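You operate a simulated robot arm through the tools that you are given. There is no shell and no other tool.

The job below is to be done with a simulated robot arm. You get a single attempt, and the scene is never put back.

## Task
Lock the beam stop at 20 cm and butt the green cleat against it.
Fine: the black knob frees and locks the stop; the cleat lies across the beam.

Only the result counts: the job must be done as asked and must still hold three seconds after the hand-in. Knocking over, shifting, dropping, spilling or breaking anything else fails it.

## Robot
A 7-joint arm with a two-finger parallel gripper, fixed in place. Base frame: the origin is at the foot of the arm, x ahead of it, y to its left, z up. Units: mm, rad, N and s.
With the tool pointing down near the work surface it reaches from about 240 to 680 mm from the base axis. Its first joint turns from -1.152 to 1.152 rad. Payload 2.4 kg.
The TCP is the grasp point between the finger pads, 30 mm short of the fingertips. In the tool frame z runs along the fingers and y along their closing line. The gripper opens to 94 mm. The fingers are 28 mm wide and 10 mm thick; the gripper's body (50 by 96 mm) begins 55 mm behind the TCP.
Orientation is that of the tool frame in the base frame, as a unit quaternion [x, y, z, w]. With the fingers straight down and closing along the base's y, the tool's x points along the base's -x, its y along +y and its z along -z.

## Interface
- The arm moves only by the tool step_arm. Its argument "deltas" is a list of rows, each a list of 3 entries, a list of its own where there are three numbers: the shift along the tool's x, y, z in m, then the turn, a rotation vector about the tool's x, y, z in rad, then the opening in per cent of the stroke, from 0 (shut) to 100 (fully open). In form: [[[tx, ty, tz], [wx, wy, wz], jaw], ...]. A call has 1 to 20 rows; each row shifts and turns the commanded pose from where the row before left it, along the tool's axes as they then stand. Each row takes 0.2 s and may step no farther than 50 mm and 0.15 rad from the row before; otherwise, or with a gripper value out of range, the whole call is refused. A pose out of reach is approached as far as the arm can. The call stops where the force on the tool passes 90 N (or 10 N more than at its start, if that is more) or the arm is blocked; 0.2 s more then pass. The fingers move at their own pace (about 153 mm/s each) and stop on an object; they squeeze with about 38 N. The grip force told is the motor's: it shows also when the fingers shut on nothing. Time passes only in rows, and 0.2 s behind the last, so rows that do not move let the fingers close. The reply holds the time, the measured pose of the TCP, the force on the tool along the base axes, the opening and the grip force, in the units named above and with some noise, with the torque about the TCP (base axes, N m) and any sound that the robot's microphone picked up.
- Cameras (640 x 400 px; columns grow to the right, rows downward): "scene" is fixed at [41.1, 472.5, 1456.1]; the picture's right is [-0.76, -0.66, 0.00], its down [-0.28, 0.33, -0.90] and it looks along [0.59, -0.68, -0.43] (base axes); focal length 345 px, centre (320, 200). "wrist" rides on the gripper at [76, 14, -102] in the tool frame; the picture's right is [-0.18, 0.98, 0.00], its down [-0.75, -0.14, -0.64] and it looks along [-0.63, -0.12, 0.77] (tool axes); focal length 243 px, centre (320, 200). There is no depth. A picture from a camera that has moved, and an enlarged one, comes with that camera's place and axes in the base frame and with its lens.
- get_image(camera): a new picture of that camera. The clock stands still meanwhile.
- enlarge(camera, box): a new picture of the part [left, top, right, bottom] of that camera's present view, enlarged. The clock stands still meanwhile.
- finish_job(): hands the job in; it is judged then, once.

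Places have to be worked out from the pictures, the camera data and where the tool is seen. Open the gripper and draw the arm clear of the work before you hand the job in, unless the task says otherwise.

The tools are called after "Emit:" by a JSON object that holds its "op" and its "data". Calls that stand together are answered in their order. step_arm: Moves the arm, as the interface text tells. Its arguments: {"type":"object","properties":{"deltas":{"type":"array"}},"required":["deltas"]} The other tools are called the same way: get_image (camera) takes a picture; enlarge (camera, box) takes an enlarged picture of a part of a camera's view; finish_job () hands the job in.

At the start:

```text
t: 0.0
tcp_pos: [331.1, 103.8, 1331.6]
tool_rot: [-0.001, 1.0, 0.0, 0.0]
wrist_force: [0.3, -0.1, 0.2]
moment: [0.02, 0.01, 0.0]
width: 93.9
grip_force: 0.1
```

scene: 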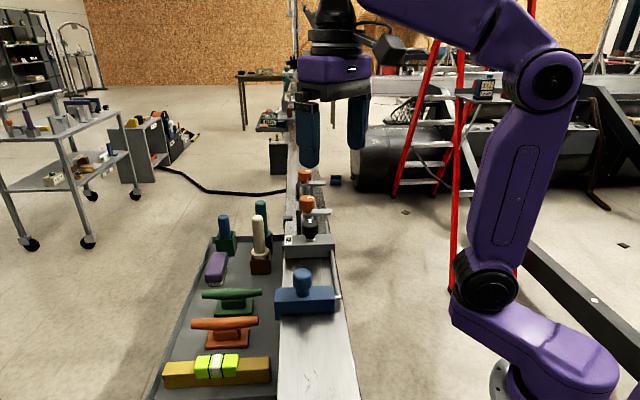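
wrist: 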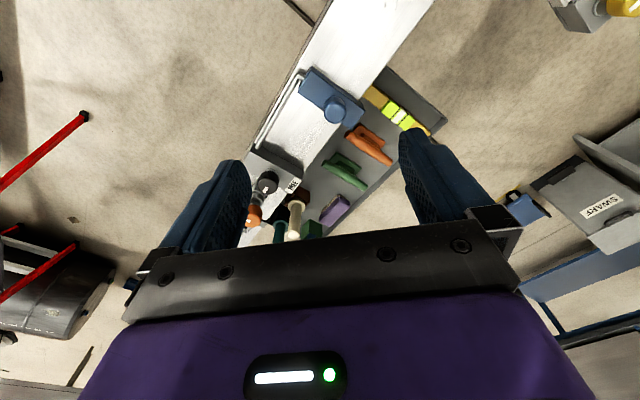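

The scene shows a beam with a blue slider (stop?) and a black knob, with a tray of objects including a green cleat. I'll enlarge the pictures to read the details before moving anything.

Emit:
{"op": "enlarge", "data": {"camera": "scene", "box": [240, 160, 380, 260]}}

Emit:
{"op": "enlarge", "data": {"camera": "scene", "box": [150, 200, 390, 400]}}

Emit:
{"op": "enlarge", "data": {"camera": "wrist", "box": [220, 0, 460, 250]}}

```text
4.00 times, centred on (310, 210) of scene
camera zoom: at [41.1, 472.5, 1456.1], right [-0.76, -0.66, 0.0], down [-0.28, 0.33, -0.9], along [0.59, -0.68, -0.43], focal length 1381 px, centre (360, 160)
```

zoom: 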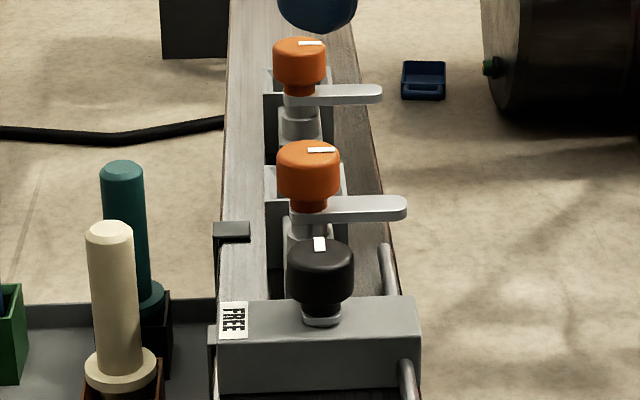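

```text
2.00 times, centred on (270, 300) of scene
camera zoom: at [41.1, 472.5, 1456.1], right [-0.76, -0.66, 0.0], down [-0.28, 0.33, -0.9], along [0.59, -0.68, -0.43], focal length 690 px, centre (420, 0)
```

zoom: 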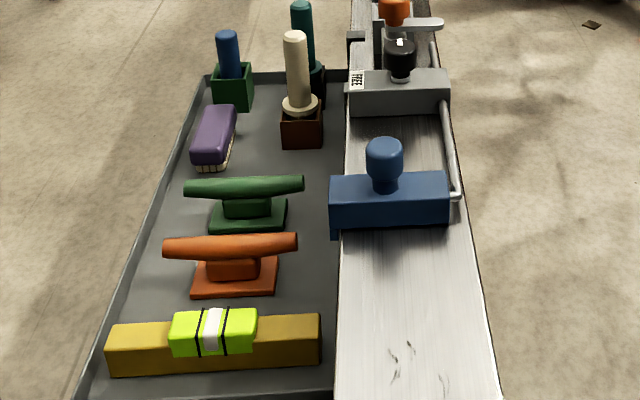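

```text
1.60 times, centred on (340, 125) of wrist
camera zoom: at [255.1, 117.9, 1434.6], right [0.18, 0.98, 0.0], down [0.75, -0.14, 0.64], along [0.63, -0.12, -0.77], focal length 388 px, centre (288, 320)
```

zoom: 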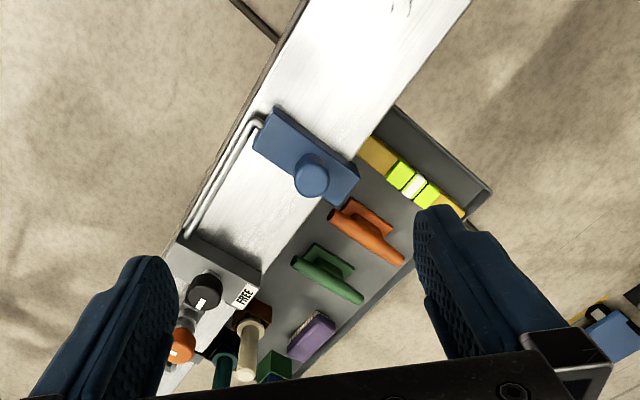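

Triangulating from both cameras, the blue knob is near (385, 119, 1078) and the black knob near (500, -24, 1078), so the beam runs along about [0.63, -0.78]. I'll yaw the tool about 51° to line up with the beam, staying high, so that the wrist camera gets a cleaner look.

Emit:
{"op": "step_arm", "data": {"deltas": [[[0, 0, 0], [0, 0, 0.148], 100], [[0, 0, 0], [0, 0, 0.148], 100], [[0, 0, 0], [0, 0, 0.148], 100], [[0, 0, 0], [0, 0, 0.148], 100], [[0, 0, 0], [0, 0, 0.148], 100], [[0, 0, 0], [0, 0, 0.148], 100], [[0, 0, 0], [0, 0, 0], 100]]}}

Emit:
{"op": "get_image", "data": {"camera": "wrist"}}

Emit:
{"op": "get_image", "data": {"camera": "scene"}}

```text
t: 1.6
tcp_pos: [331.8, 103.6, 1332.2]
tool_rot: [0.43, 0.903, 0.0, 0.0]
wrist_force: [-0.4, 0.2, -0.9]
moment: [0.0, 0.01, -0.02]
width: 94.1
grip_force: 0.0
```

```text
taken
camera wrist: at [294.2, 171.7, 1434.7], right [0.88, 0.48, 0.0], down [0.37, -0.67, 0.64], along [0.31, -0.56, -0.77], focal length 243 px, centre (320, 200)
```

wrist: 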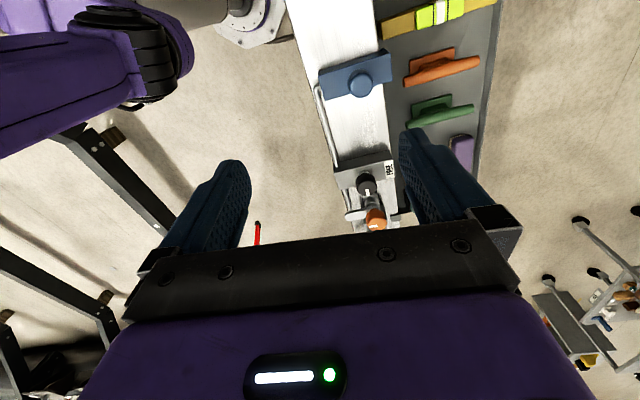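

```text
taken
```

scene: 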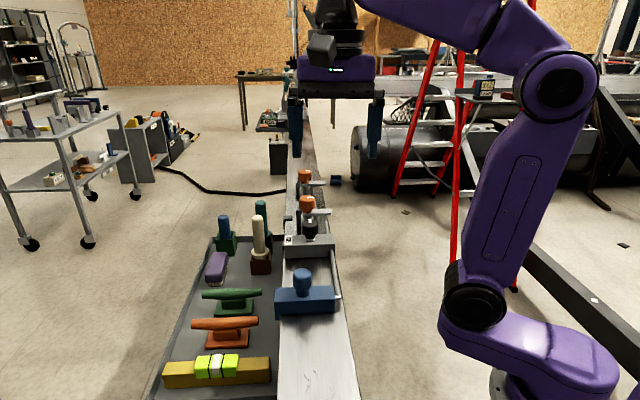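

The camera is now aligned with the beam. I'll come closer over it, with the fingertips staying at about 1200 mm, to look for a scale and inspect the stop.

Emit:
{"op": "step_arm", "data": {"deltas": [[[-0.0275, 0.0125, 0.0255], [0, 0, 0], 100], [[-0.0275, 0.0125, 0.0255], [0, 0, 0], 100], [[-0.0275, 0.0125, 0.0255], [0, 0, 0], 100], [[-0.0275, 0.0125, 0.0255], [0, 0, 0], 100], [[0, 0, 0], [0, 0, 0], 100]]}}

Emit:
{"op": "get_image", "data": {"camera": "wrist"}}

Emit:
{"op": "enlarge", "data": {"camera": "wrist", "box": [220, 0, 480, 200]}}

```text
t: 2.8
tcp_pos: [440.5, 50.0, 1228.5]
tool_rot: [0.429, 0.903, -0.001, 0.001]
wrist_force: [-0.7, -0.4, -0.3]
moment: [-0.01, -0.02, 0.02]
width: 94.1
grip_force: 0.1
```

```text
taken
camera wrist: at [402.4, 118.5, 1332.0], right [0.88, 0.48, 0.0], down [0.37, -0.67, 0.64], along [0.31, -0.56, -0.77], focal length 243 px, centre (320, 200)
```

wrist: 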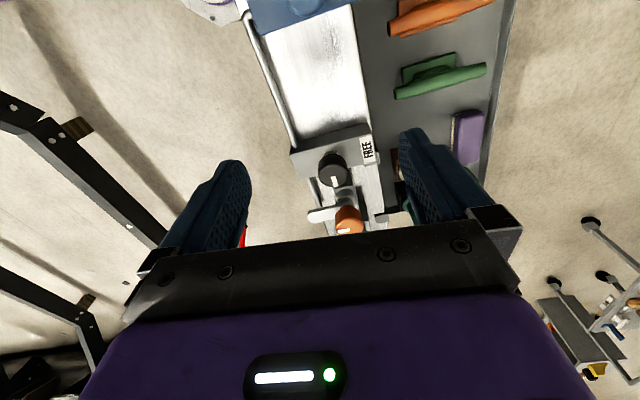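

```text
2.00 times, centred on (350, 100) of wrist
camera zoom: at [402.4, 118.5, 1332.0], right [0.88, 0.48, 0.0], down [0.37, -0.67, 0.64], along [0.31, -0.56, -0.77], focal length 485 px, centre (260, 400)
```

zoom: 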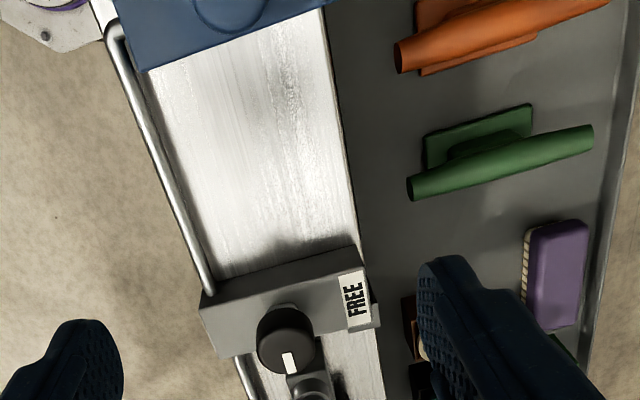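

The gray block carries the black knob and a FREE label, and a rod links it to the blue block. I'll back along the beam to see the blue block and the near end, and look for a scale.

Emit:
{"op": "step_arm", "data": {"deltas": [[[0.045, 0, -0.004], [0, 0, 0], 100], [[0.045, 0, -0.004], [0, 0, 0], 100], [[0.045, 0, -0.004], [0, 0, 0], 100], [[0.045, 0, -0.004], [0, 0, 0], 100], [[0.045, 0, -0.004], [0, 0, 0], 100], [[0, 0, 0], [0, 0, 0], 100]]}}

Emit:
{"op": "get_image", "data": {"camera": "wrist"}}

Emit:
{"op": "enlarge", "data": {"camera": "wrist", "box": [220, 0, 480, 200]}}

Emit:
{"op": "get_image", "data": {"camera": "scene"}}

```text
t: 4.2
tcp_pos: [297.2, 226.5, 1249.0]
tool_rot: [0.429, 0.903, 0.0, 0.001]
wrist_force: [-0.6, 0.2, 0.4]
moment: [0.0, 0.01, 0.02]
width: 93.9
grip_force: 0.1
```

```text
taken
camera wrist: at [259.3, 294.3, 1352.1], right [0.88, 0.48, 0.0], down [0.37, -0.67, 0.64], along [0.31, -0.56, -0.77], focal length 243 px, centre (320, 200)
```

wrist: 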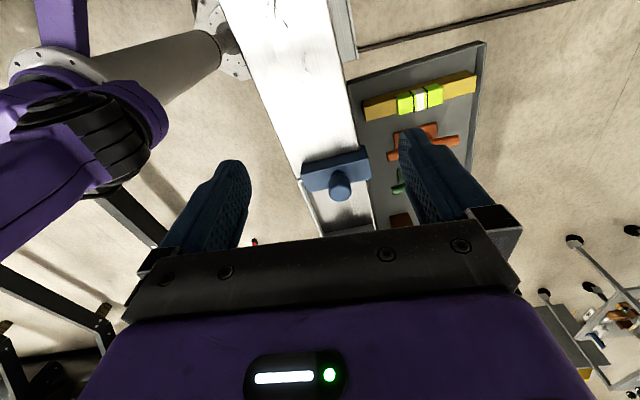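

```text
2.00 times, centred on (350, 100) of wrist
camera zoom: at [259.3, 294.3, 1352.1], right [0.88, 0.48, 0.0], down [0.37, -0.67, 0.64], along [0.31, -0.56, -0.77], focal length 485 px, centre (260, 400)
```

zoom: 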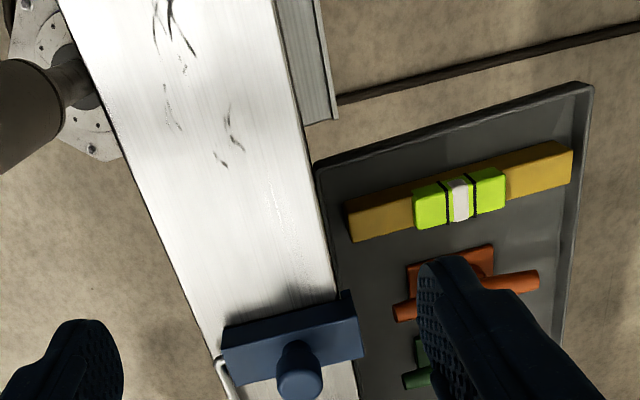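

```text
taken
```

scene: 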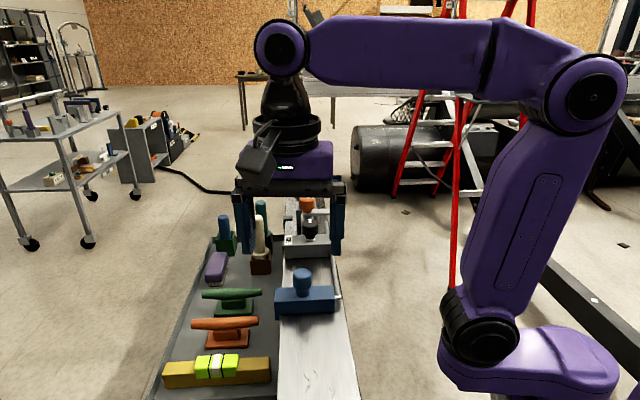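

There's no scale on the near part. I'll move forward along the beam, still high, to look at the stop block, the orange-knob fixtures and the far end.

Emit:
{"op": "step_arm", "data": {"deltas": [[[-0.045, 0, 0.0], [0, 0, 0], 100], [[-0.045, 0, 0.0], [0, 0, 0], 100], [[-0.045, 0, 0], [0, 0, 0], 100], [[-0.045, 0, 0], [0, 0, 0], 100], [[-0.045, 0, 0], [0, 0, 0], 100], [[-0.045, 0, 0], [0, 0, 0], 100], [[-0.045, 0, 0], [0, 0, 0], 100], [[-0.045, 0, 0], [0, 0, 0], 100], [[0, 0, 0], [0, 0, 0], 100]]}}

Emit:
{"op": "get_image", "data": {"camera": "wrist"}}

Emit:
{"op": "enlarge", "data": {"camera": "wrist", "box": [220, 0, 480, 240]}}

Emit:
{"op": "enlarge", "data": {"camera": "scene", "box": [250, 200, 370, 340]}}

```text
t: 6.2
tcp_pos: [525.9, -56.3, 1250.6]
tool_rot: [0.429, 0.903, 0.0, 0.0]
wrist_force: [-0.8, 0.0, -0.7]
moment: [-0.03, 0.0, 0.0]
width: 94.0
grip_force: 0.0
```

```text
taken
camera wrist: at [488.5, 13.5, 1353.1], right [0.88, 0.48, 0.0], down [0.37, -0.67, 0.64], along [0.31, -0.56, -0.77], focal length 243 px, centre (320, 200)
```

wrist: 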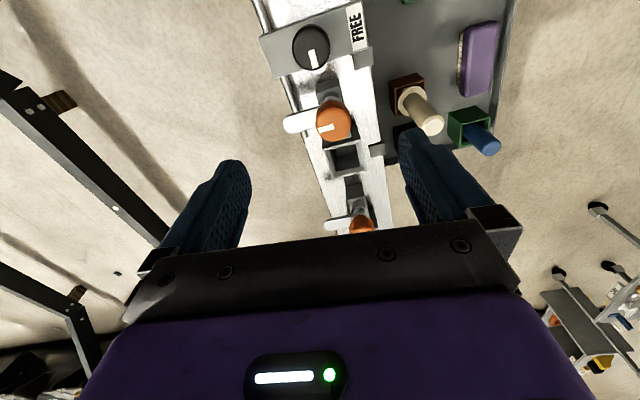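

```text
1.67 times, centred on (350, 120) of wrist
camera zoom: at [488.5, 13.5, 1353.1], right [0.88, 0.48, 0.0], down [0.37, -0.67, 0.64], along [0.31, -0.56, -0.77], focal length 404 px, centre (270, 333)
```

zoom: 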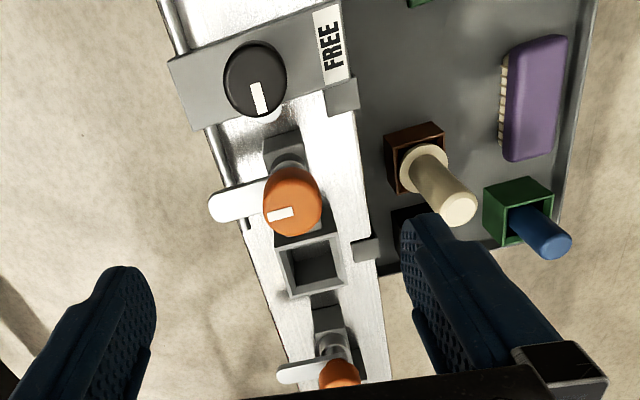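

```text
2.86 times, centred on (310, 270) of scene
camera zoom: at [41.2, 472.5, 1456.1], right [-0.76, -0.66, 0.0], down [-0.28, 0.33, -0.9], along [0.59, -0.68, -0.43], focal length 986 px, centre (349, 0)
```

zoom: 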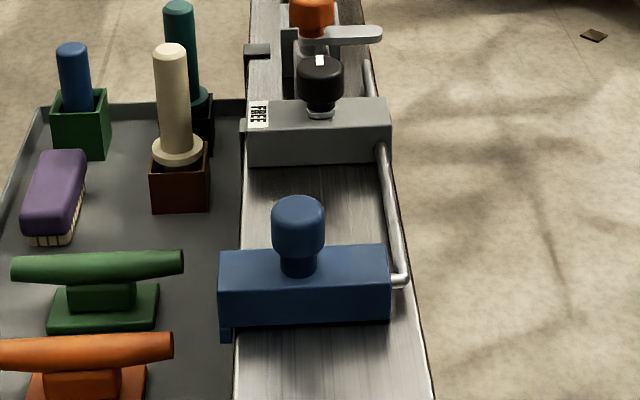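

The layout is getting clearer: a rod from the blue block passes through the gray clamp bracket with the black knob. I'll zoom in hard on the beam edges and the small tabs to look for a scale.

Emit:
{"op": "enlarge", "data": {"camera": "scene", "box": [270, 225, 350, 275]}}

Emit:
{"op": "enlarge", "data": {"camera": "scene", "box": [265, 260, 365, 325]}}

Emit:
{"op": "enlarge", "data": {"camera": "scene", "box": [270, 320, 370, 400]}}

Emit:
{"op": "enlarge", "data": {"camera": "wrist", "box": [260, 0, 400, 100]}}

```text
8.00 times, centred on (310, 250) of scene
camera zoom: at [41.2, 472.5, 1456.1], right [-0.76, -0.66, 0.0], down [-0.28, 0.33, -0.9], along [0.59, -0.68, -0.43], focal length 2762 px, centre (400, -200)
```

zoom: 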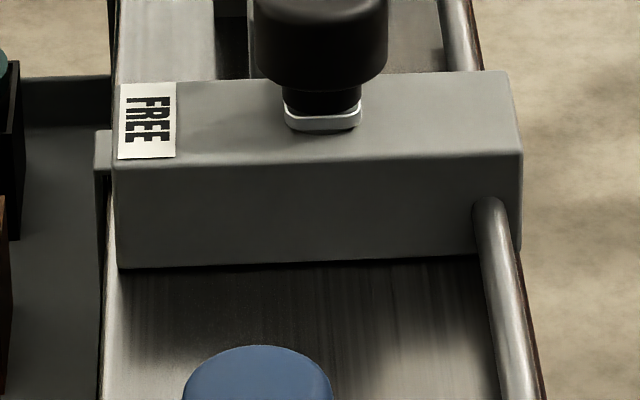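

```text
6.15 times, centred on (315, 292) of scene
camera zoom: at [41.2, 472.5, 1456.1], right [-0.76, -0.66, 0.0], down [-0.28, 0.33, -0.9], along [0.59, -0.68, -0.43], focal length 2124 px, centre (351, -369)
```

zoom: 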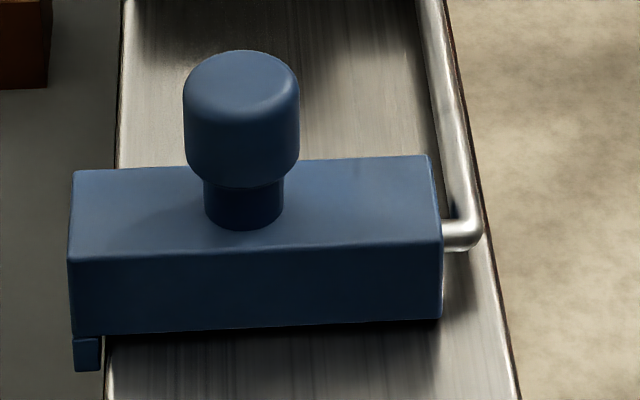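

```text
5.00 times, centred on (320, 360) of scene
camera zoom: at [41.2, 472.5, 1456.1], right [-0.76, -0.66, 0.0], down [-0.28, 0.33, -0.9], along [0.59, -0.68, -0.43], focal length 1726 px, centre (320, -600)
```

zoom: 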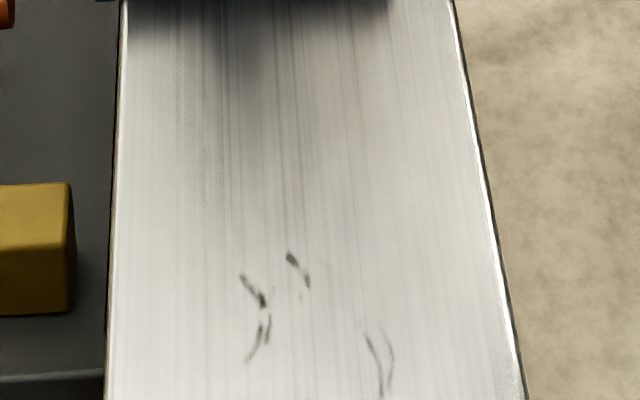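

```text
4.00 times, centred on (330, 50) of wrist
camera zoom: at [488.5, 13.5, 1353.1], right [0.88, 0.48, 0.0], down [0.37, -0.67, 0.64], along [0.31, -0.56, -0.77], focal length 970 px, centre (280, 800)
```

zoom: 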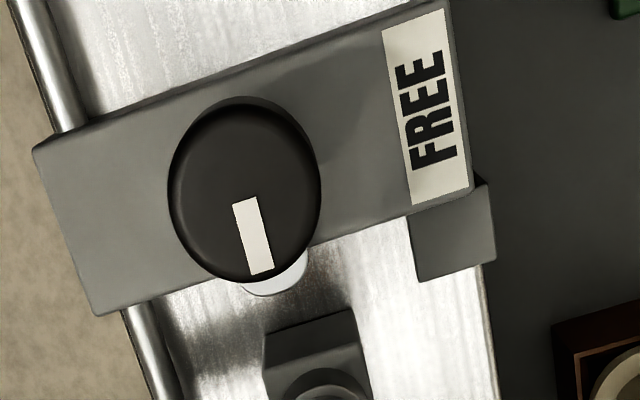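

The blue stop has a small tab hanging down over the tray-side face, probably a pointer to a scale on that side. I'll shift to the tray side, at the same height, to view that face.

Emit:
{"op": "step_arm", "data": {"deltas": [[[0.0283, 0.0368, 0.0], [0, 0, 0], 100], [[0.0283, 0.0368, 0.0], [0, 0, 0], 100], [[0.0283, 0.0368, 0.0], [0, 0, 0], 100], [[0.0283, 0.0368, 0.0], [0, 0, 0], 100], [[0.0283, 0.0368, 0.0], [0, 0, 0], 100], [[0, 0, 0], [0, 0, 0], 100]]}}

Emit:
{"op": "get_image", "data": {"camera": "wrist"}}

Emit:
{"op": "enlarge", "data": {"camera": "wrist", "box": [0, 0, 320, 200]}}

```text
t: 7.6
tcp_pos: [563.6, 170.5, 1249.7]
tool_rot: [0.429, 0.903, 0.001, 0.0]
wrist_force: [-0.5, 0.1, -0.1]
moment: [-0.02, -0.01, -0.01]
width: 94.3
grip_force: 0.0
out of reach, approached as far as the arm can: row 5
```

```text
taken
camera wrist: at [525.3, 238.0, 1352.6], right [0.88, 0.48, 0.0], down [0.37, -0.67, 0.64], along [0.31, -0.56, -0.77], focal length 243 px, centre (320, 200)
```

wrist: 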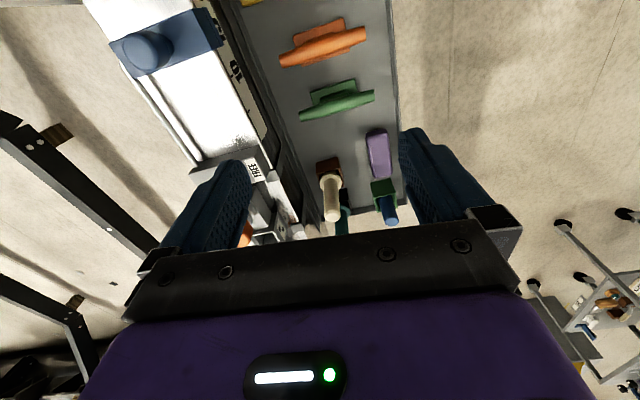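

```text
2.00 times, centred on (160, 100) of wrist
camera zoom: at [525.3, 238.0, 1352.6], right [0.88, 0.48, 0.0], down [0.37, -0.67, 0.64], along [0.31, -0.56, -0.77], focal length 485 px, centre (640, 400)
```

zoom: 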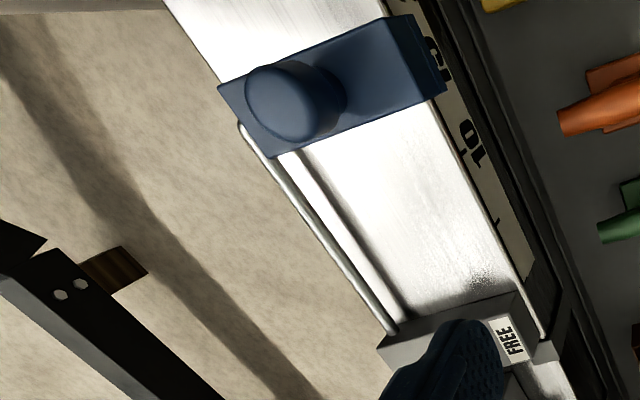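

The scale is on the tray-side face ("10", "15", …) with numbers rising toward the near end. I'll enlarge it, then back up along the beam for the pointer area.

Emit:
{"op": "enlarge", "data": {"camera": "wrist", "box": [190, 0, 290, 160]}}

Emit:
{"op": "step_arm", "data": {"deltas": [[[0.045, 0.0, 0.0], [0, 0, 0], 100], [[0.045, 0.0, 0.0], [0, 0, 0], 100], [[0.045, 0.0, 0.0], [0, 0, 0], 100], [[0.0, 0.0, 0.0], [0, 0, 0], 100]]}}

Emit:
{"op": "get_image", "data": {"camera": "wrist"}}

```text
2.50 times, centred on (240, 80) of wrist
camera zoom: at [525.3, 238.0, 1352.6], right [0.88, 0.48, 0.0], down [0.37, -0.67, 0.64], along [0.31, -0.56, -0.77], focal length 606 px, centre (520, 500)
```

zoom: 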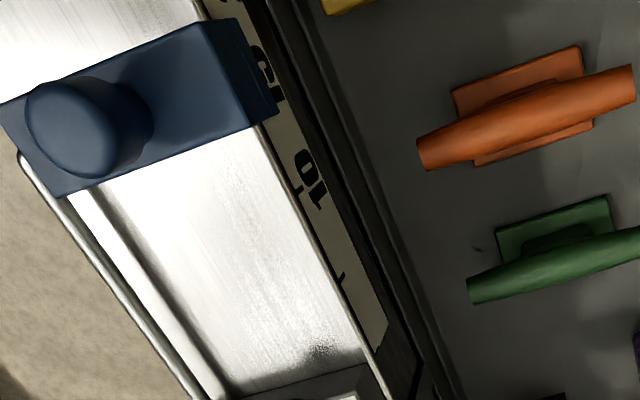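

```text
t: 8.6
tcp_pos: [477.4, 274.9, 1249.4]
tool_rot: [0.43, 0.903, -0.001, 0.001]
wrist_force: [0.3, -0.7, 0.0]
moment: [-0.01, -0.02, -0.02]
width: 93.9
grip_force: 0.0
```

```text
taken
camera wrist: at [439.7, 342.7, 1352.4], right [0.88, 0.48, 0.0], down [0.37, -0.67, 0.64], along [0.31, -0.56, -0.77], focal length 243 px, centre (320, 200)
```

wrist: 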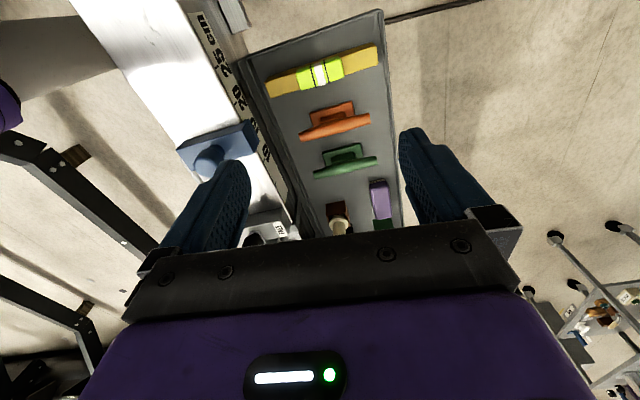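

Emit:
{"op": "enlarge", "data": {"camera": "wrist", "box": [160, 0, 320, 100]}}

Emit:
{"op": "enlarge", "data": {"camera": "wrist", "box": [200, 80, 320, 200]}}

Emit:
{"op": "enlarge", "data": {"camera": "wrist", "box": [215, 60, 295, 160]}}

```text
4.00 times, centred on (240, 50) of wrist
camera zoom: at [439.7, 342.7, 1352.4], right [0.88, 0.48, 0.0], down [0.37, -0.67, 0.64], along [0.31, -0.56, -0.77], focal length 970 px, centre (640, 800)
```

zoom: 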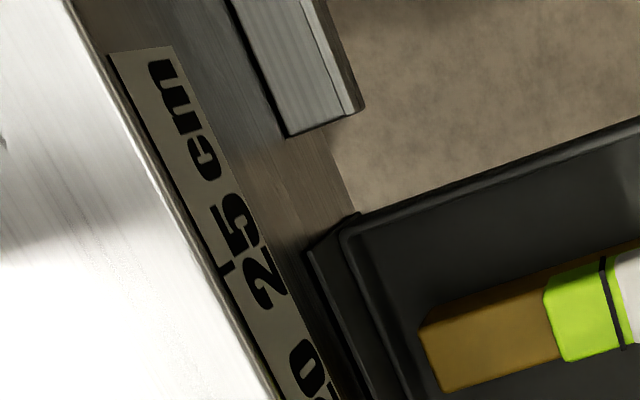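

```text
3.33 times, centred on (260, 140) of wrist
camera zoom: at [439.7, 342.7, 1352.4], right [0.88, 0.48, 0.0], down [0.37, -0.67, 0.64], along [0.31, -0.56, -0.77], focal length 809 px, centre (520, 400)
```

zoom: 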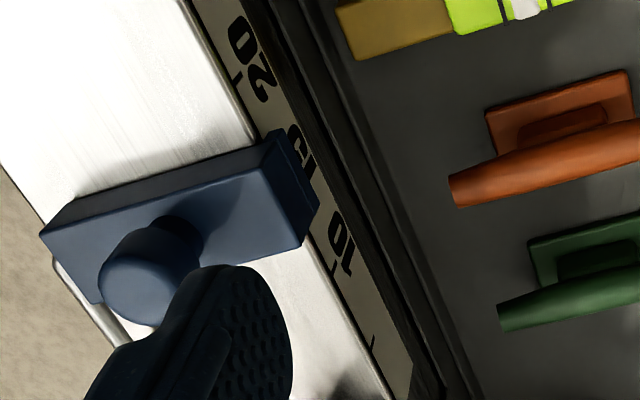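

```text
4.00 times, centred on (255, 110) of wrist
camera zoom: at [439.7, 342.7, 1352.4], right [0.88, 0.48, 0.0], down [0.37, -0.67, 0.64], along [0.31, -0.56, -0.77], focal length 970 px, centre (580, 560)
```

zoom: 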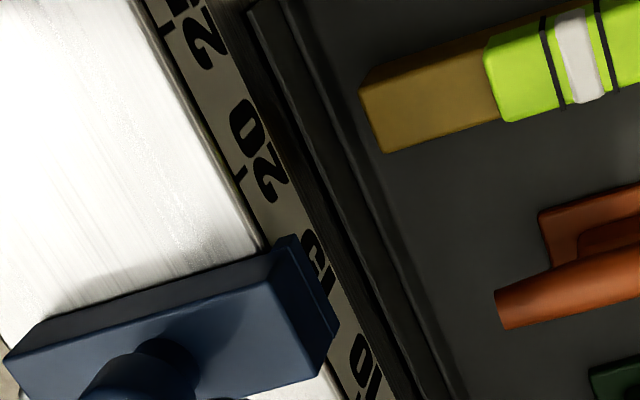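

The scale reads 5…25 cm and the stop's tab sits around 15, hiding that mark. I'll move alongside the stop to see exactly what the tab looks like and which edge is the reading edge.

Emit:
{"op": "step_arm", "data": {"deltas": [[[-0.04, 0.0, 0.0], [0, 0, 0], 100], [[-0.04, 0.0, 0.0], [0, 0, 0], 100], [[0.0, 0.0, 0.0], [0, 0, 0], 100]]}}

Emit:
{"op": "enlarge", "data": {"camera": "wrist", "box": [80, 0, 320, 150]}}

Emit:
{"op": "enlarge", "data": {"camera": "wrist", "box": [170, 30, 270, 110]}}

```text
t: 9.4
tcp_pos: [529.0, 211.3, 1250.0]
tool_rot: [0.429, 0.903, 0.0, 0.0]
wrist_force: [0.7, 0.2, -0.9]
moment: [0.0, 0.03, 0.0]
width: 94.4
grip_force: 0.0
```

```text
2.67 times, centred on (200, 75) of wrist
camera zoom: at [491.5, 279.5, 1352.7], right [0.88, 0.48, 0.0], down [0.37, -0.67, 0.64], along [0.31, -0.56, -0.77], focal length 647 px, centre (640, 533)
```

zoom: 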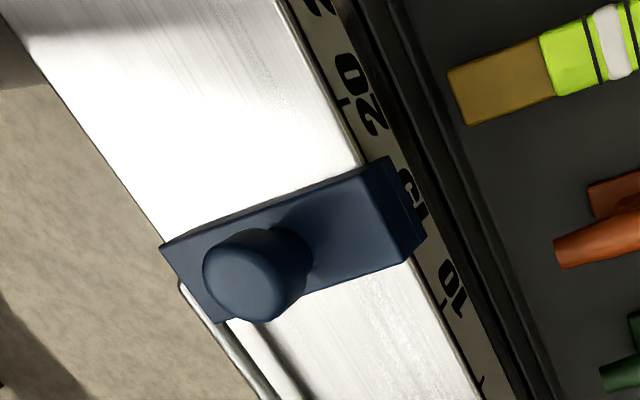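

```text
5.00 times, centred on (220, 70) of wrist
camera zoom: at [491.5, 279.5, 1352.7], right [0.88, 0.48, 0.0], down [0.37, -0.67, 0.64], along [0.31, -0.56, -0.77], focal length 1213 px, centre (820, 850)
```

zoom: 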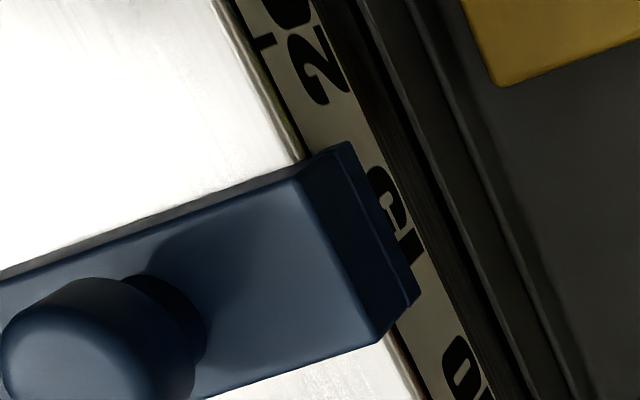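

The blue block is the stop: its rod runs through the gray clamp, and the scale counts up from about the gray block's face. I'll go lower and farther out on the tray side (everything there is below about 1010 mm) for a more oblique look at the scale and tab.

Emit:
{"op": "step_arm", "data": {"deltas": [[[0, 0.02, 0.035], [0, 0, 0], 100], [[0, 0.02, 0.035], [0, 0, 0], 100], [[0, 0.02, 0.035], [0, 0, 0], 100], [[0, 0.017, 0.035], [0, 0, 0], 100], [[0.0, 0.0, 0.0], [0, 0, 0], 100]]}}

Emit:
{"op": "get_image", "data": {"camera": "wrist"}}

Emit:
{"op": "enlarge", "data": {"camera": "wrist", "box": [40, 60, 200, 180]}}

```text
t: 10.6
tcp_pos: [589.9, 261.6, 1110.2]
tool_rot: [0.429, 0.903, -0.001, 0.001]
wrist_force: [-0.7, 0.4, -0.5]
moment: [-0.01, 0.02, 0.04]
width: 94.2
grip_force: 0.0
```

```text
taken
camera wrist: at [550.7, 329.3, 1212.9], right [0.88, 0.48, 0.0], down [0.37, -0.67, 0.64], along [0.31, -0.56, -0.77], focal length 243 px, centre (320, 200)
```

wrist: 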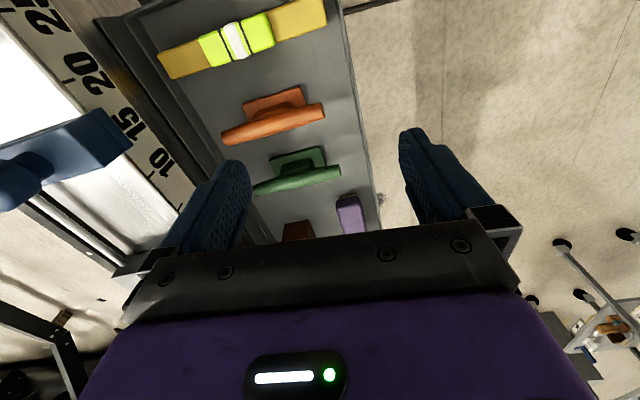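

```text
3.33 times, centred on (120, 120) of wrist
camera zoom: at [550.7, 329.3, 1212.9], right [0.88, 0.48, 0.0], down [0.37, -0.67, 0.64], along [0.31, -0.56, -0.77], focal length 809 px, centre (987, 467)
```

zoom: 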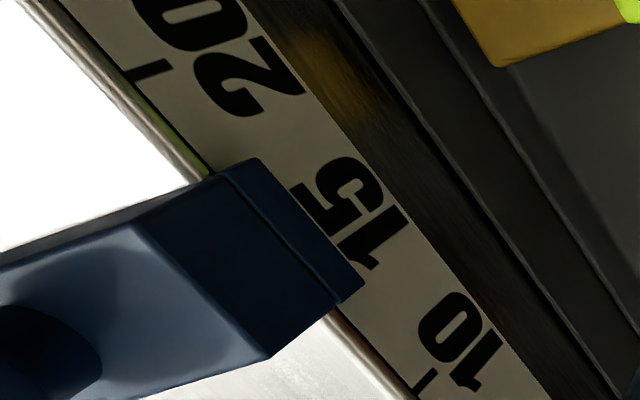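

The 20 mark is clear now, and the lip under the stop seems to span its whole thickness, from about 13.6 to about 17.4 cm. I'll zoom in on the lip for any index mark.

Emit:
{"op": "enlarge", "data": {"camera": "wrist", "box": [90, 95, 140, 135]}}

Emit:
{"op": "enlarge", "data": {"camera": "wrist", "box": [0, 90, 140, 220]}}

Emit:
{"op": "enlarge", "data": {"camera": "scene", "box": [270, 285, 310, 325]}}

```text
10.00 times, centred on (115, 115) of wrist
camera zoom: at [550.7, 329.3, 1212.9], right [0.88, 0.48, 0.0], down [0.37, -0.67, 0.64], along [0.31, -0.56, -0.77], focal length 2426 px, centre (2370, 1050)
```

zoom: 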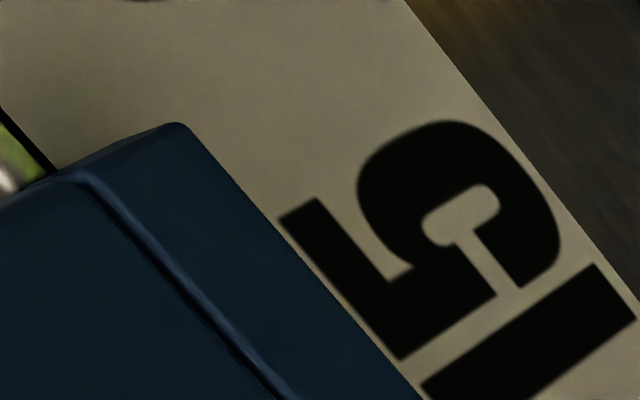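

```text
3.08 times, centred on (70, 155) of wrist
camera zoom: at [550.7, 329.3, 1212.9], right [0.88, 0.48, 0.0], down [0.37, -0.67, 0.64], along [0.31, -0.56, -0.77], focal length 746 px, centre (1089, 338)
```

zoom: 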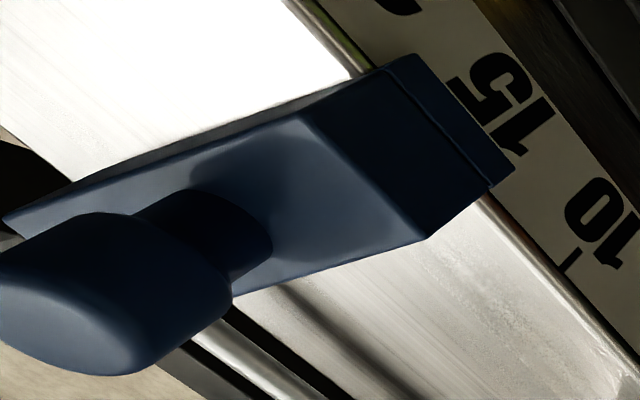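

```text
10.00 times, centred on (290, 305) of scene
camera zoom: at [41.1, 472.6, 1456.1], right [-0.76, -0.66, 0.0], down [-0.28, 0.32, -0.9], along [0.59, -0.68, -0.43], focal length 3452 px, centre (620, -850)
```

zoom: 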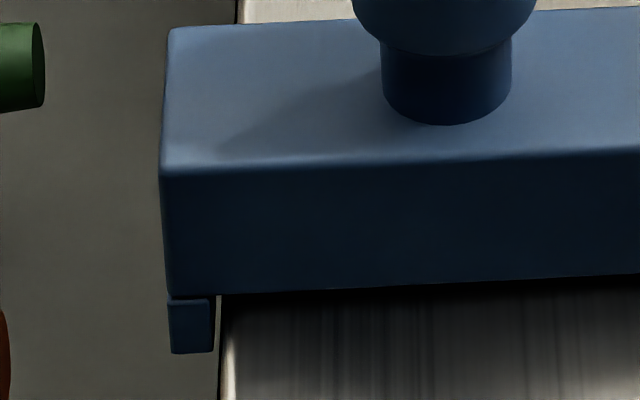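

There's no index mark on the lip; it is flush with both faces. I'll look at the zero end of the scale next to the gray block to see what the zero refers to, closing the fingers so they don't block the view.

Emit:
{"op": "step_arm", "data": {"deltas": [[[-0.0265, -0.0208, -0.01], [0, 0, 0], 50], [[-0.0265, -0.0208, -0.01], [0, 0, 0], 0], [[-0.0265, -0.0208, -0.01], [0, 0, 0], 0], [[-0.0265, -0.0208, -0.01], [0, 0, 0], 0], [[0.0, 0.0, 0.0], [0, 0, 0], 0]]}}

Emit:
{"op": "get_image", "data": {"camera": "wrist"}}

Emit:
{"op": "enlarge", "data": {"camera": "wrist", "box": [130, 30, 290, 200]}}

```text
t: 11.8
tcp_pos: [590.9, 125.4, 1150.6]
tool_rot: [0.429, 0.903, 0.0, 0.0]
wrist_force: [0.0, -0.1, -0.2]
moment: [-0.01, -0.03, 0.02]
width: 0.2
grip_force: 33.3
```

```text
taken
camera wrist: at [552.2, 193.3, 1252.6], right [0.88, 0.48, 0.0], down [0.37, -0.67, 0.64], along [0.31, -0.56, -0.77], focal length 243 px, centre (320, 200)
```

wrist: 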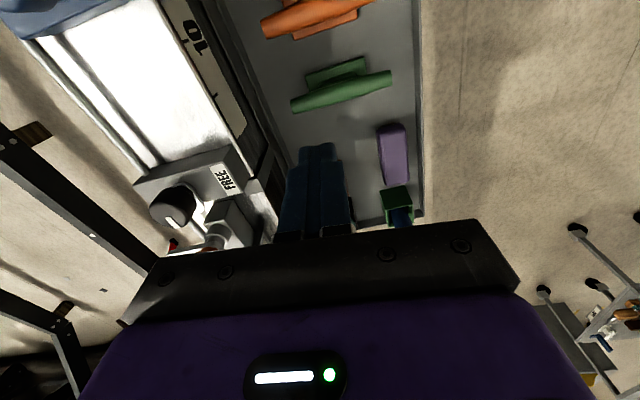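

```text
2.35 times, centred on (210, 115) of wrist
camera zoom: at [552.2, 193.3, 1252.6], right [0.88, 0.48, 0.0], down [0.37, -0.67, 0.64], along [0.31, -0.56, -0.77], focal length 571 px, centre (579, 400)
```

zoom: 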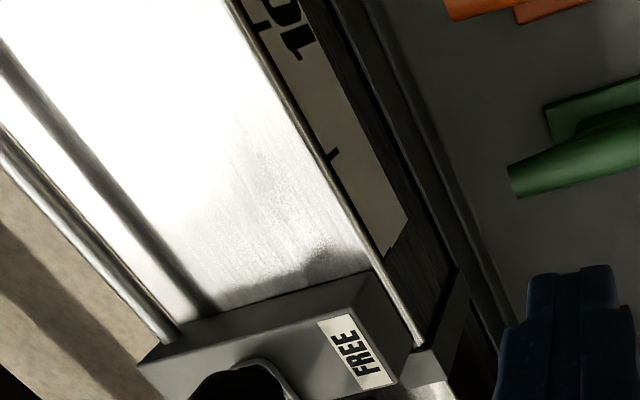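

The zero coincides, to within about 2 mm, with the gray block's near face; ticks are every 5 cm, and the beam heading is about -44.4°. Next I'll move over the black knob and align the yaw with the beam, to look at the knob and label before gripping it.

Emit:
{"op": "step_arm", "data": {"deltas": [[[-0.01455, -0.04115, -0.0125], [0, 0, 0], 50], [[-0.01455, -0.04115, -0.0125], [0, 0, 0], 100], [[-0.01455, -0.04115, -0.0125], [0, 0, 0], 100], [[-0.01455, -0.04115, -0.0125], [0, 0, 0], 100], [[0.0, 0.0, 0.0], [0, 0, -0.113], 100], [[0.0, 0.0, 0.0], [0, 0, 0], 100]]}}

Emit:
{"op": "get_image", "data": {"camera": "wrist"}}

Emit:
{"op": "enlarge", "data": {"camera": "wrist", "box": [240, 20, 400, 220]}}

Emit:
{"op": "get_image", "data": {"camera": "scene"}}

```text
t: 13.2
tcp_pos: [500.1, -23.4, 1200.8]
tool_rot: [0.377, 0.926, -0.001, 0.001]
wrist_force: [0.7, 0.3, -0.7]
moment: [0.0, -0.02, 0.0]
width: 93.7
grip_force: 0.1
```

```text
taken
camera wrist: at [454.7, 40.2, 1303.1], right [0.82, 0.58, 0.0], down [0.44, -0.63, 0.64], along [0.37, -0.53, -0.77], focal length 243 px, centre (320, 200)
```

wrist: 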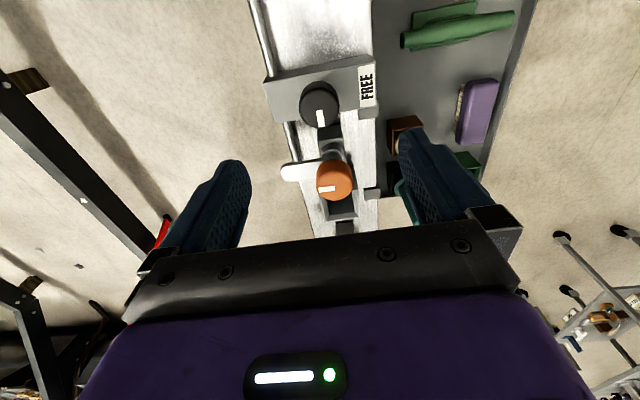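

```text
2.00 times, centred on (320, 120) of wrist
camera zoom: at [454.7, 40.2, 1303.1], right [0.82, 0.58, 0.0], down [0.44, -0.63, 0.64], along [0.37, -0.53, -0.77], focal length 485 px, centre (320, 360)
```

zoom: 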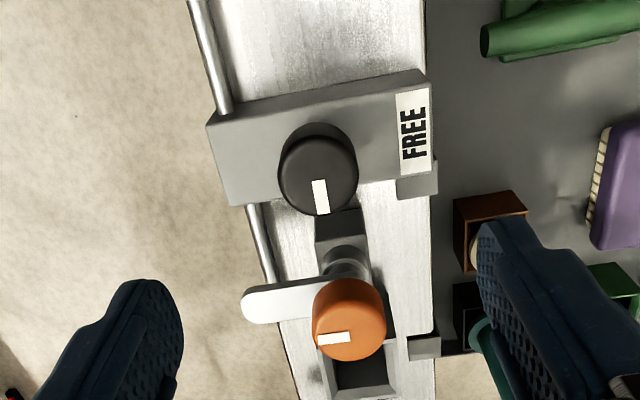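

```text
taken
```

scene: 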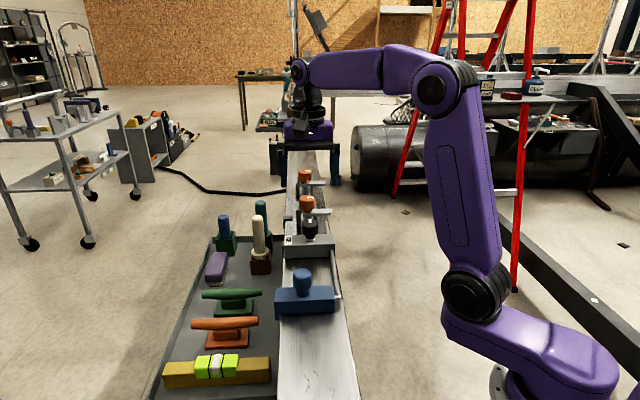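

The black knob is centred near (500.4, -24.4) with its top at z≈1077 and radius about 18. Its mark points along the beam, 90° away from FREE, so it is probably locked. The orange knob is only about 52 mm away, so I'll grip with a narrow opening and turn in short bites. First I pre-rotate 25° the other way and descend to z≈1074.

Emit:
{"op": "step_arm", "data": {"deltas": [[[-0.0009, -0.0005, 0.0], [0, 0, 0.145], 62], [[0, 0, 0.0], [0, 0, 0.145], 62], [[0, 0, 0.0], [0, 0, 0.145], 62], [[0, 0, 0.03], [0, 0, 0], 62], [[0, 0, 0.03], [0, 0, 0], 62], [[0, 0, 0.02], [0, 0, 0], 62], [[0.0, 0.0, 0.0], [0, 0, 0], 62]]}}

Emit:
{"op": "get_image", "data": {"camera": "wrist"}}

Emit:
{"op": "enlarge", "data": {"camera": "scene", "box": [250, 140, 370, 260]}}

```text
t: 14.8
tcp_pos: [500.3, -24.1, 1120.8]
tool_rot: [0.569, 0.822, -0.001, 0.0]
wrist_force: [-0.4, -0.4, 0.0]
moment: [0.0, 0.03, 0.0]
width: 58.4
grip_force: 0.3
```

```text
taken
camera wrist: at [485.9, 52.4, 1222.5], right [0.98, 0.18, 0.0], down [0.13, -0.75, 0.64], along [0.11, -0.63, -0.77], focal length 243 px, centre (320, 200)
```

wrist: 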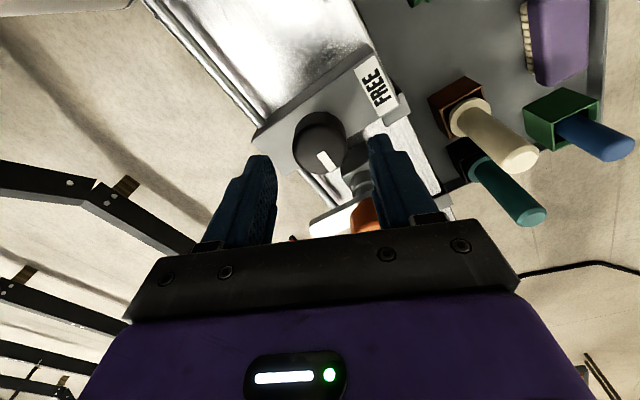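

```text
3.33 times, centred on (310, 200) of scene
camera zoom: at [41.1, 472.5, 1456.1], right [-0.76, -0.66, 0.0], down [-0.28, 0.33, -0.9], along [0.59, -0.68, -0.43], focal length 1151 px, centre (353, 200)
```

zoom: 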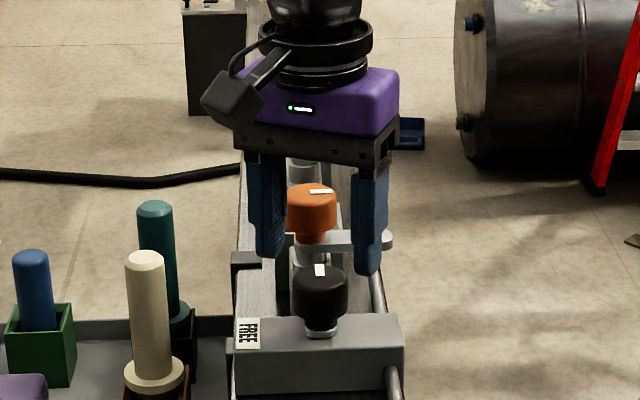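

The fingers straddle the knob symmetrically. I'll descend 47 mm, with tips about 17 mm above the gray block, and close on the knob.

Emit:
{"op": "step_arm", "data": {"deltas": [[[0, 0, 0.016], [0, 0, 0], 62], [[0, 0, 0.016], [0, 0, 0], 62], [[0, 0, 0.015], [0, 0, 0], 62], [[0, 0, 0], [0, 0, 0], 62], [[0, 0, 0], [0, 0, 0], 30], [[0, 0, 0], [0, 0, 0], 30], [[0, 0, 0], [0, 0, 0], 30]]}}

Emit:
{"op": "get_image", "data": {"camera": "wrist"}}

Emit:
{"op": "enlarge", "data": {"camera": "scene", "box": [250, 160, 370, 260]}}

```text
t: 16.4
tcp_pos: [501.0, -24.8, 1072.7]
tool_rot: [0.569, 0.822, -0.001, 0.0]
wrist_force: [-6.8, -5.3, -3.9]
moment: [0.03, -0.62, 0.03]
width: 37.5
grip_force: 44.9
```

```text
taken
camera wrist: at [486.0, 52.1, 1175.3], right [0.98, 0.17, 0.0], down [0.13, -0.75, 0.64], along [0.11, -0.63, -0.77], focal length 243 px, centre (320, 200)
```

wrist: 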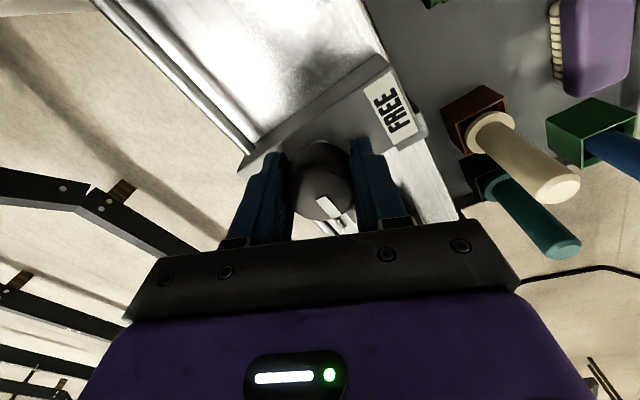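

```text
4.00 times, centred on (310, 210) of scene
camera zoom: at [40.9, 472.4, 1456.2], right [-0.76, -0.66, 0.0], down [-0.28, 0.33, -0.9], along [0.59, -0.68, -0.43], focal length 1381 px, centre (360, 160)
```

zoom: 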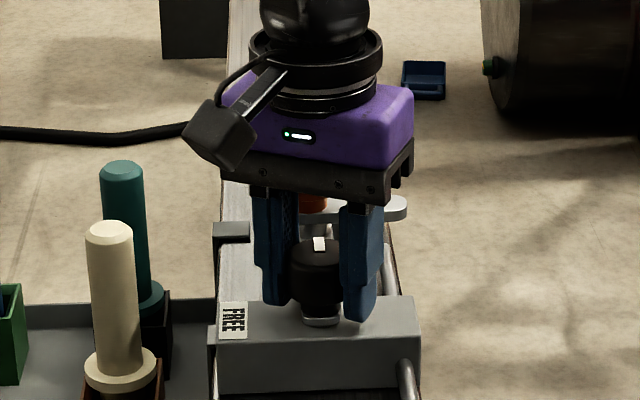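

The grip is firm (width 37.5 on the knob). I'll turn about 50° counter-clockwise seen from above, toward FREE, and watch the torque.

Emit:
{"op": "step_arm", "data": {"deltas": [[[0, 0, 0], [0, 0, -0.11], 30], [[0, 0, 0], [0, 0, -0.11], 30], [[0, 0, 0], [0, 0, -0.11], 30], [[0, 0, 0], [0, 0, -0.11], 30], [[0, 0, 0], [0, 0, 0], 30]]}}

Emit:
{"op": "get_image", "data": {"camera": "wrist"}}

```text
t: 17.6
tcp_pos: [499.2, -25.0, 1073.5]
tool_rot: [0.375, 0.927, -0.001, 0.0]
wrist_force: [-13.3, -9.6, -1.5]
moment: [-0.13, 0.02, 0.02]
width: 37.8
grip_force: 44.7
```

```text
taken
camera wrist: at [454.3, 38.5, 1175.3], right [0.82, 0.58, 0.0], down [0.44, -0.62, 0.64], along [0.37, -0.52, -0.77], focal length 243 px, centre (320, 200)
```

wrist: 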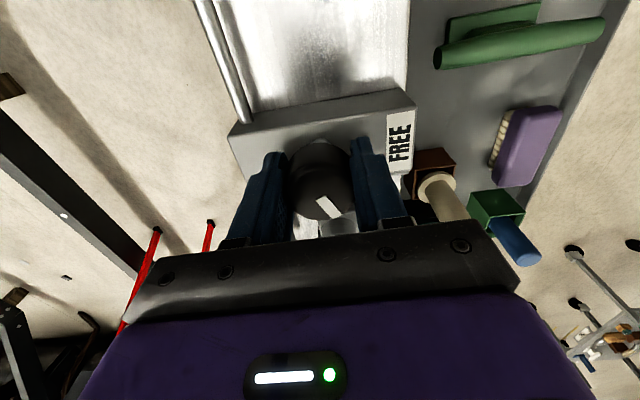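

The knob turns with the gripper (the mark has moved about 25° toward FREE) with little torque. A sideways load of 16 N suggests I'm about 1 mm off centre, so I'll correct that while continuing to turn.

Emit:
{"op": "step_arm", "data": {"deltas": [[[0, -0.001, 0], [0, 0, -0.11], 30], [[0, 0, 0], [0, 0, -0.11], 30], [[0, 0, 0], [0, 0, -0.11], 30], [[0, 0, 0], [0, 0, -0.11], 30], [[0, 0, 0], [0, 0, 0], 30]]}}

Emit:
{"op": "get_image", "data": {"camera": "wrist"}}

Emit:
{"op": "enlarge", "data": {"camera": "scene", "box": [250, 160, 370, 260]}}

```text
t: 18.8
tcp_pos: [499.6, -26.0, 1071.7]
tool_rot: [0.164, 0.986, 0.0, 0.0]
wrist_force: [-11.7, -9.8, -5.1]
moment: [0.51, 0.2, -0.02]
width: 37.8
grip_force: 44.9
```

```text
taken
camera wrist: at [431.3, 12.9, 1175.3], right [0.49, 0.87, 0.0], down [0.67, -0.38, 0.64], along [0.56, -0.32, -0.77], focal length 243 px, centre (320, 200)
```

wrist: 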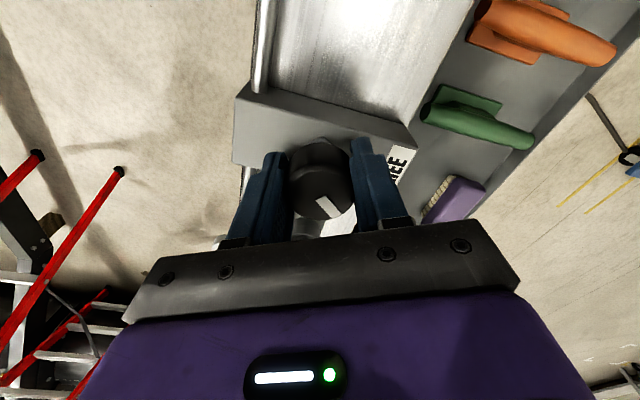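

```text
4.00 times, centred on (310, 210) of scene
camera zoom: at [40.9, 472.2, 1456.3], right [-0.76, -0.66, 0.0], down [-0.28, 0.33, -0.9], along [0.59, -0.68, -0.43], focal length 1381 px, centre (360, 160)
```

zoom: 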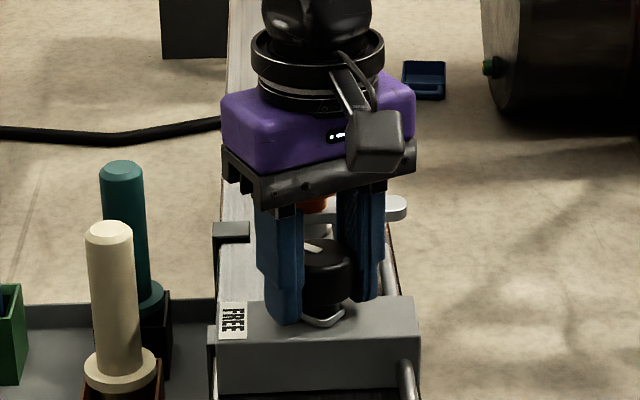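

It has turned about 50°. I'll open narrowly, rotate back around the knob, shift about 1.5 mm toward the load direction and re-grip for the second bite.

Emit:
{"op": "step_arm", "data": {"deltas": [[[0, 0, 0], [0, 0, 0], 62], [[0.0007, -0.0013, 0], [0, 0, 0], 62], [[0, 0, 0], [0, 0, 0.145], 62], [[0, 0, 0], [0, 0, 0.145], 62], [[0, 0, 0], [0, 0, 0.145], 62], [[0, 0, 0], [0, 0, 0.145], 62], [[0, 0, 0], [0, 0, 0.145], 62], [[0, 0, 0], [0, 0, 0.145], 62], [[0, 0, 0], [0, 0, 0], 62]]}}

Emit:
{"op": "get_image", "data": {"camera": "wrist"}}

Emit:
{"op": "enlarge", "data": {"camera": "scene", "box": [250, 160, 370, 260]}}

```text
t: 20.8
tcp_pos: [499.2, -25.8, 1072.4]
tool_rot: [0.565, 0.825, 0.001, 0.002]
wrist_force: [1.6, -0.2, 1.0]
moment: [0.06, -0.04, 0.01]
width: 59.0
grip_force: 0.8
```

```text
taken
camera wrist: at [484.3, 50.3, 1175.3], right [0.98, 0.18, 0.0], down [0.14, -0.75, 0.64], along [0.12, -0.63, -0.77], focal length 243 px, centre (320, 200)
```

wrist: 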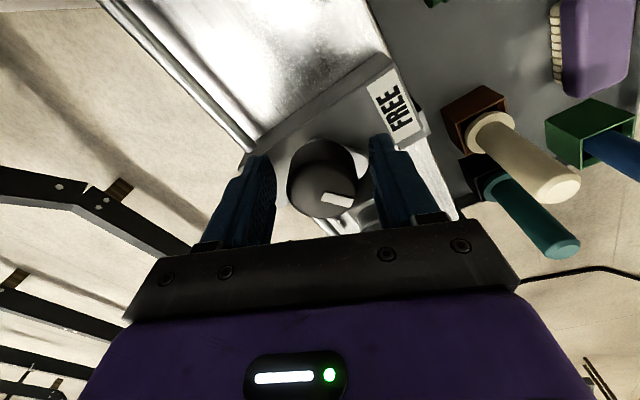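

```text
4.00 times, centred on (310, 210) of scene
camera zoom: at [41.2, 472.6, 1456.1], right [-0.76, -0.66, 0.0], down [-0.28, 0.32, -0.9], along [0.59, -0.68, -0.43], focal length 1381 px, centre (360, 160)
```

zoom: 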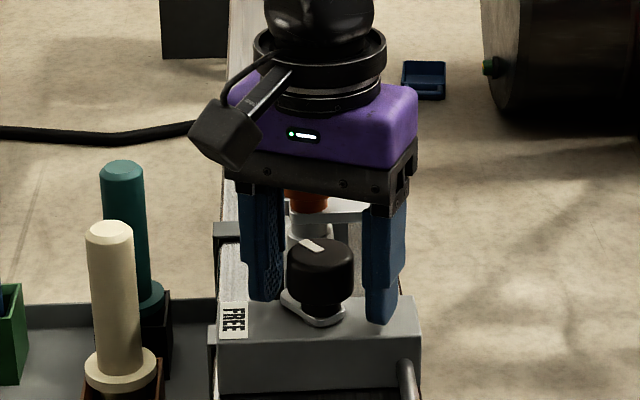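

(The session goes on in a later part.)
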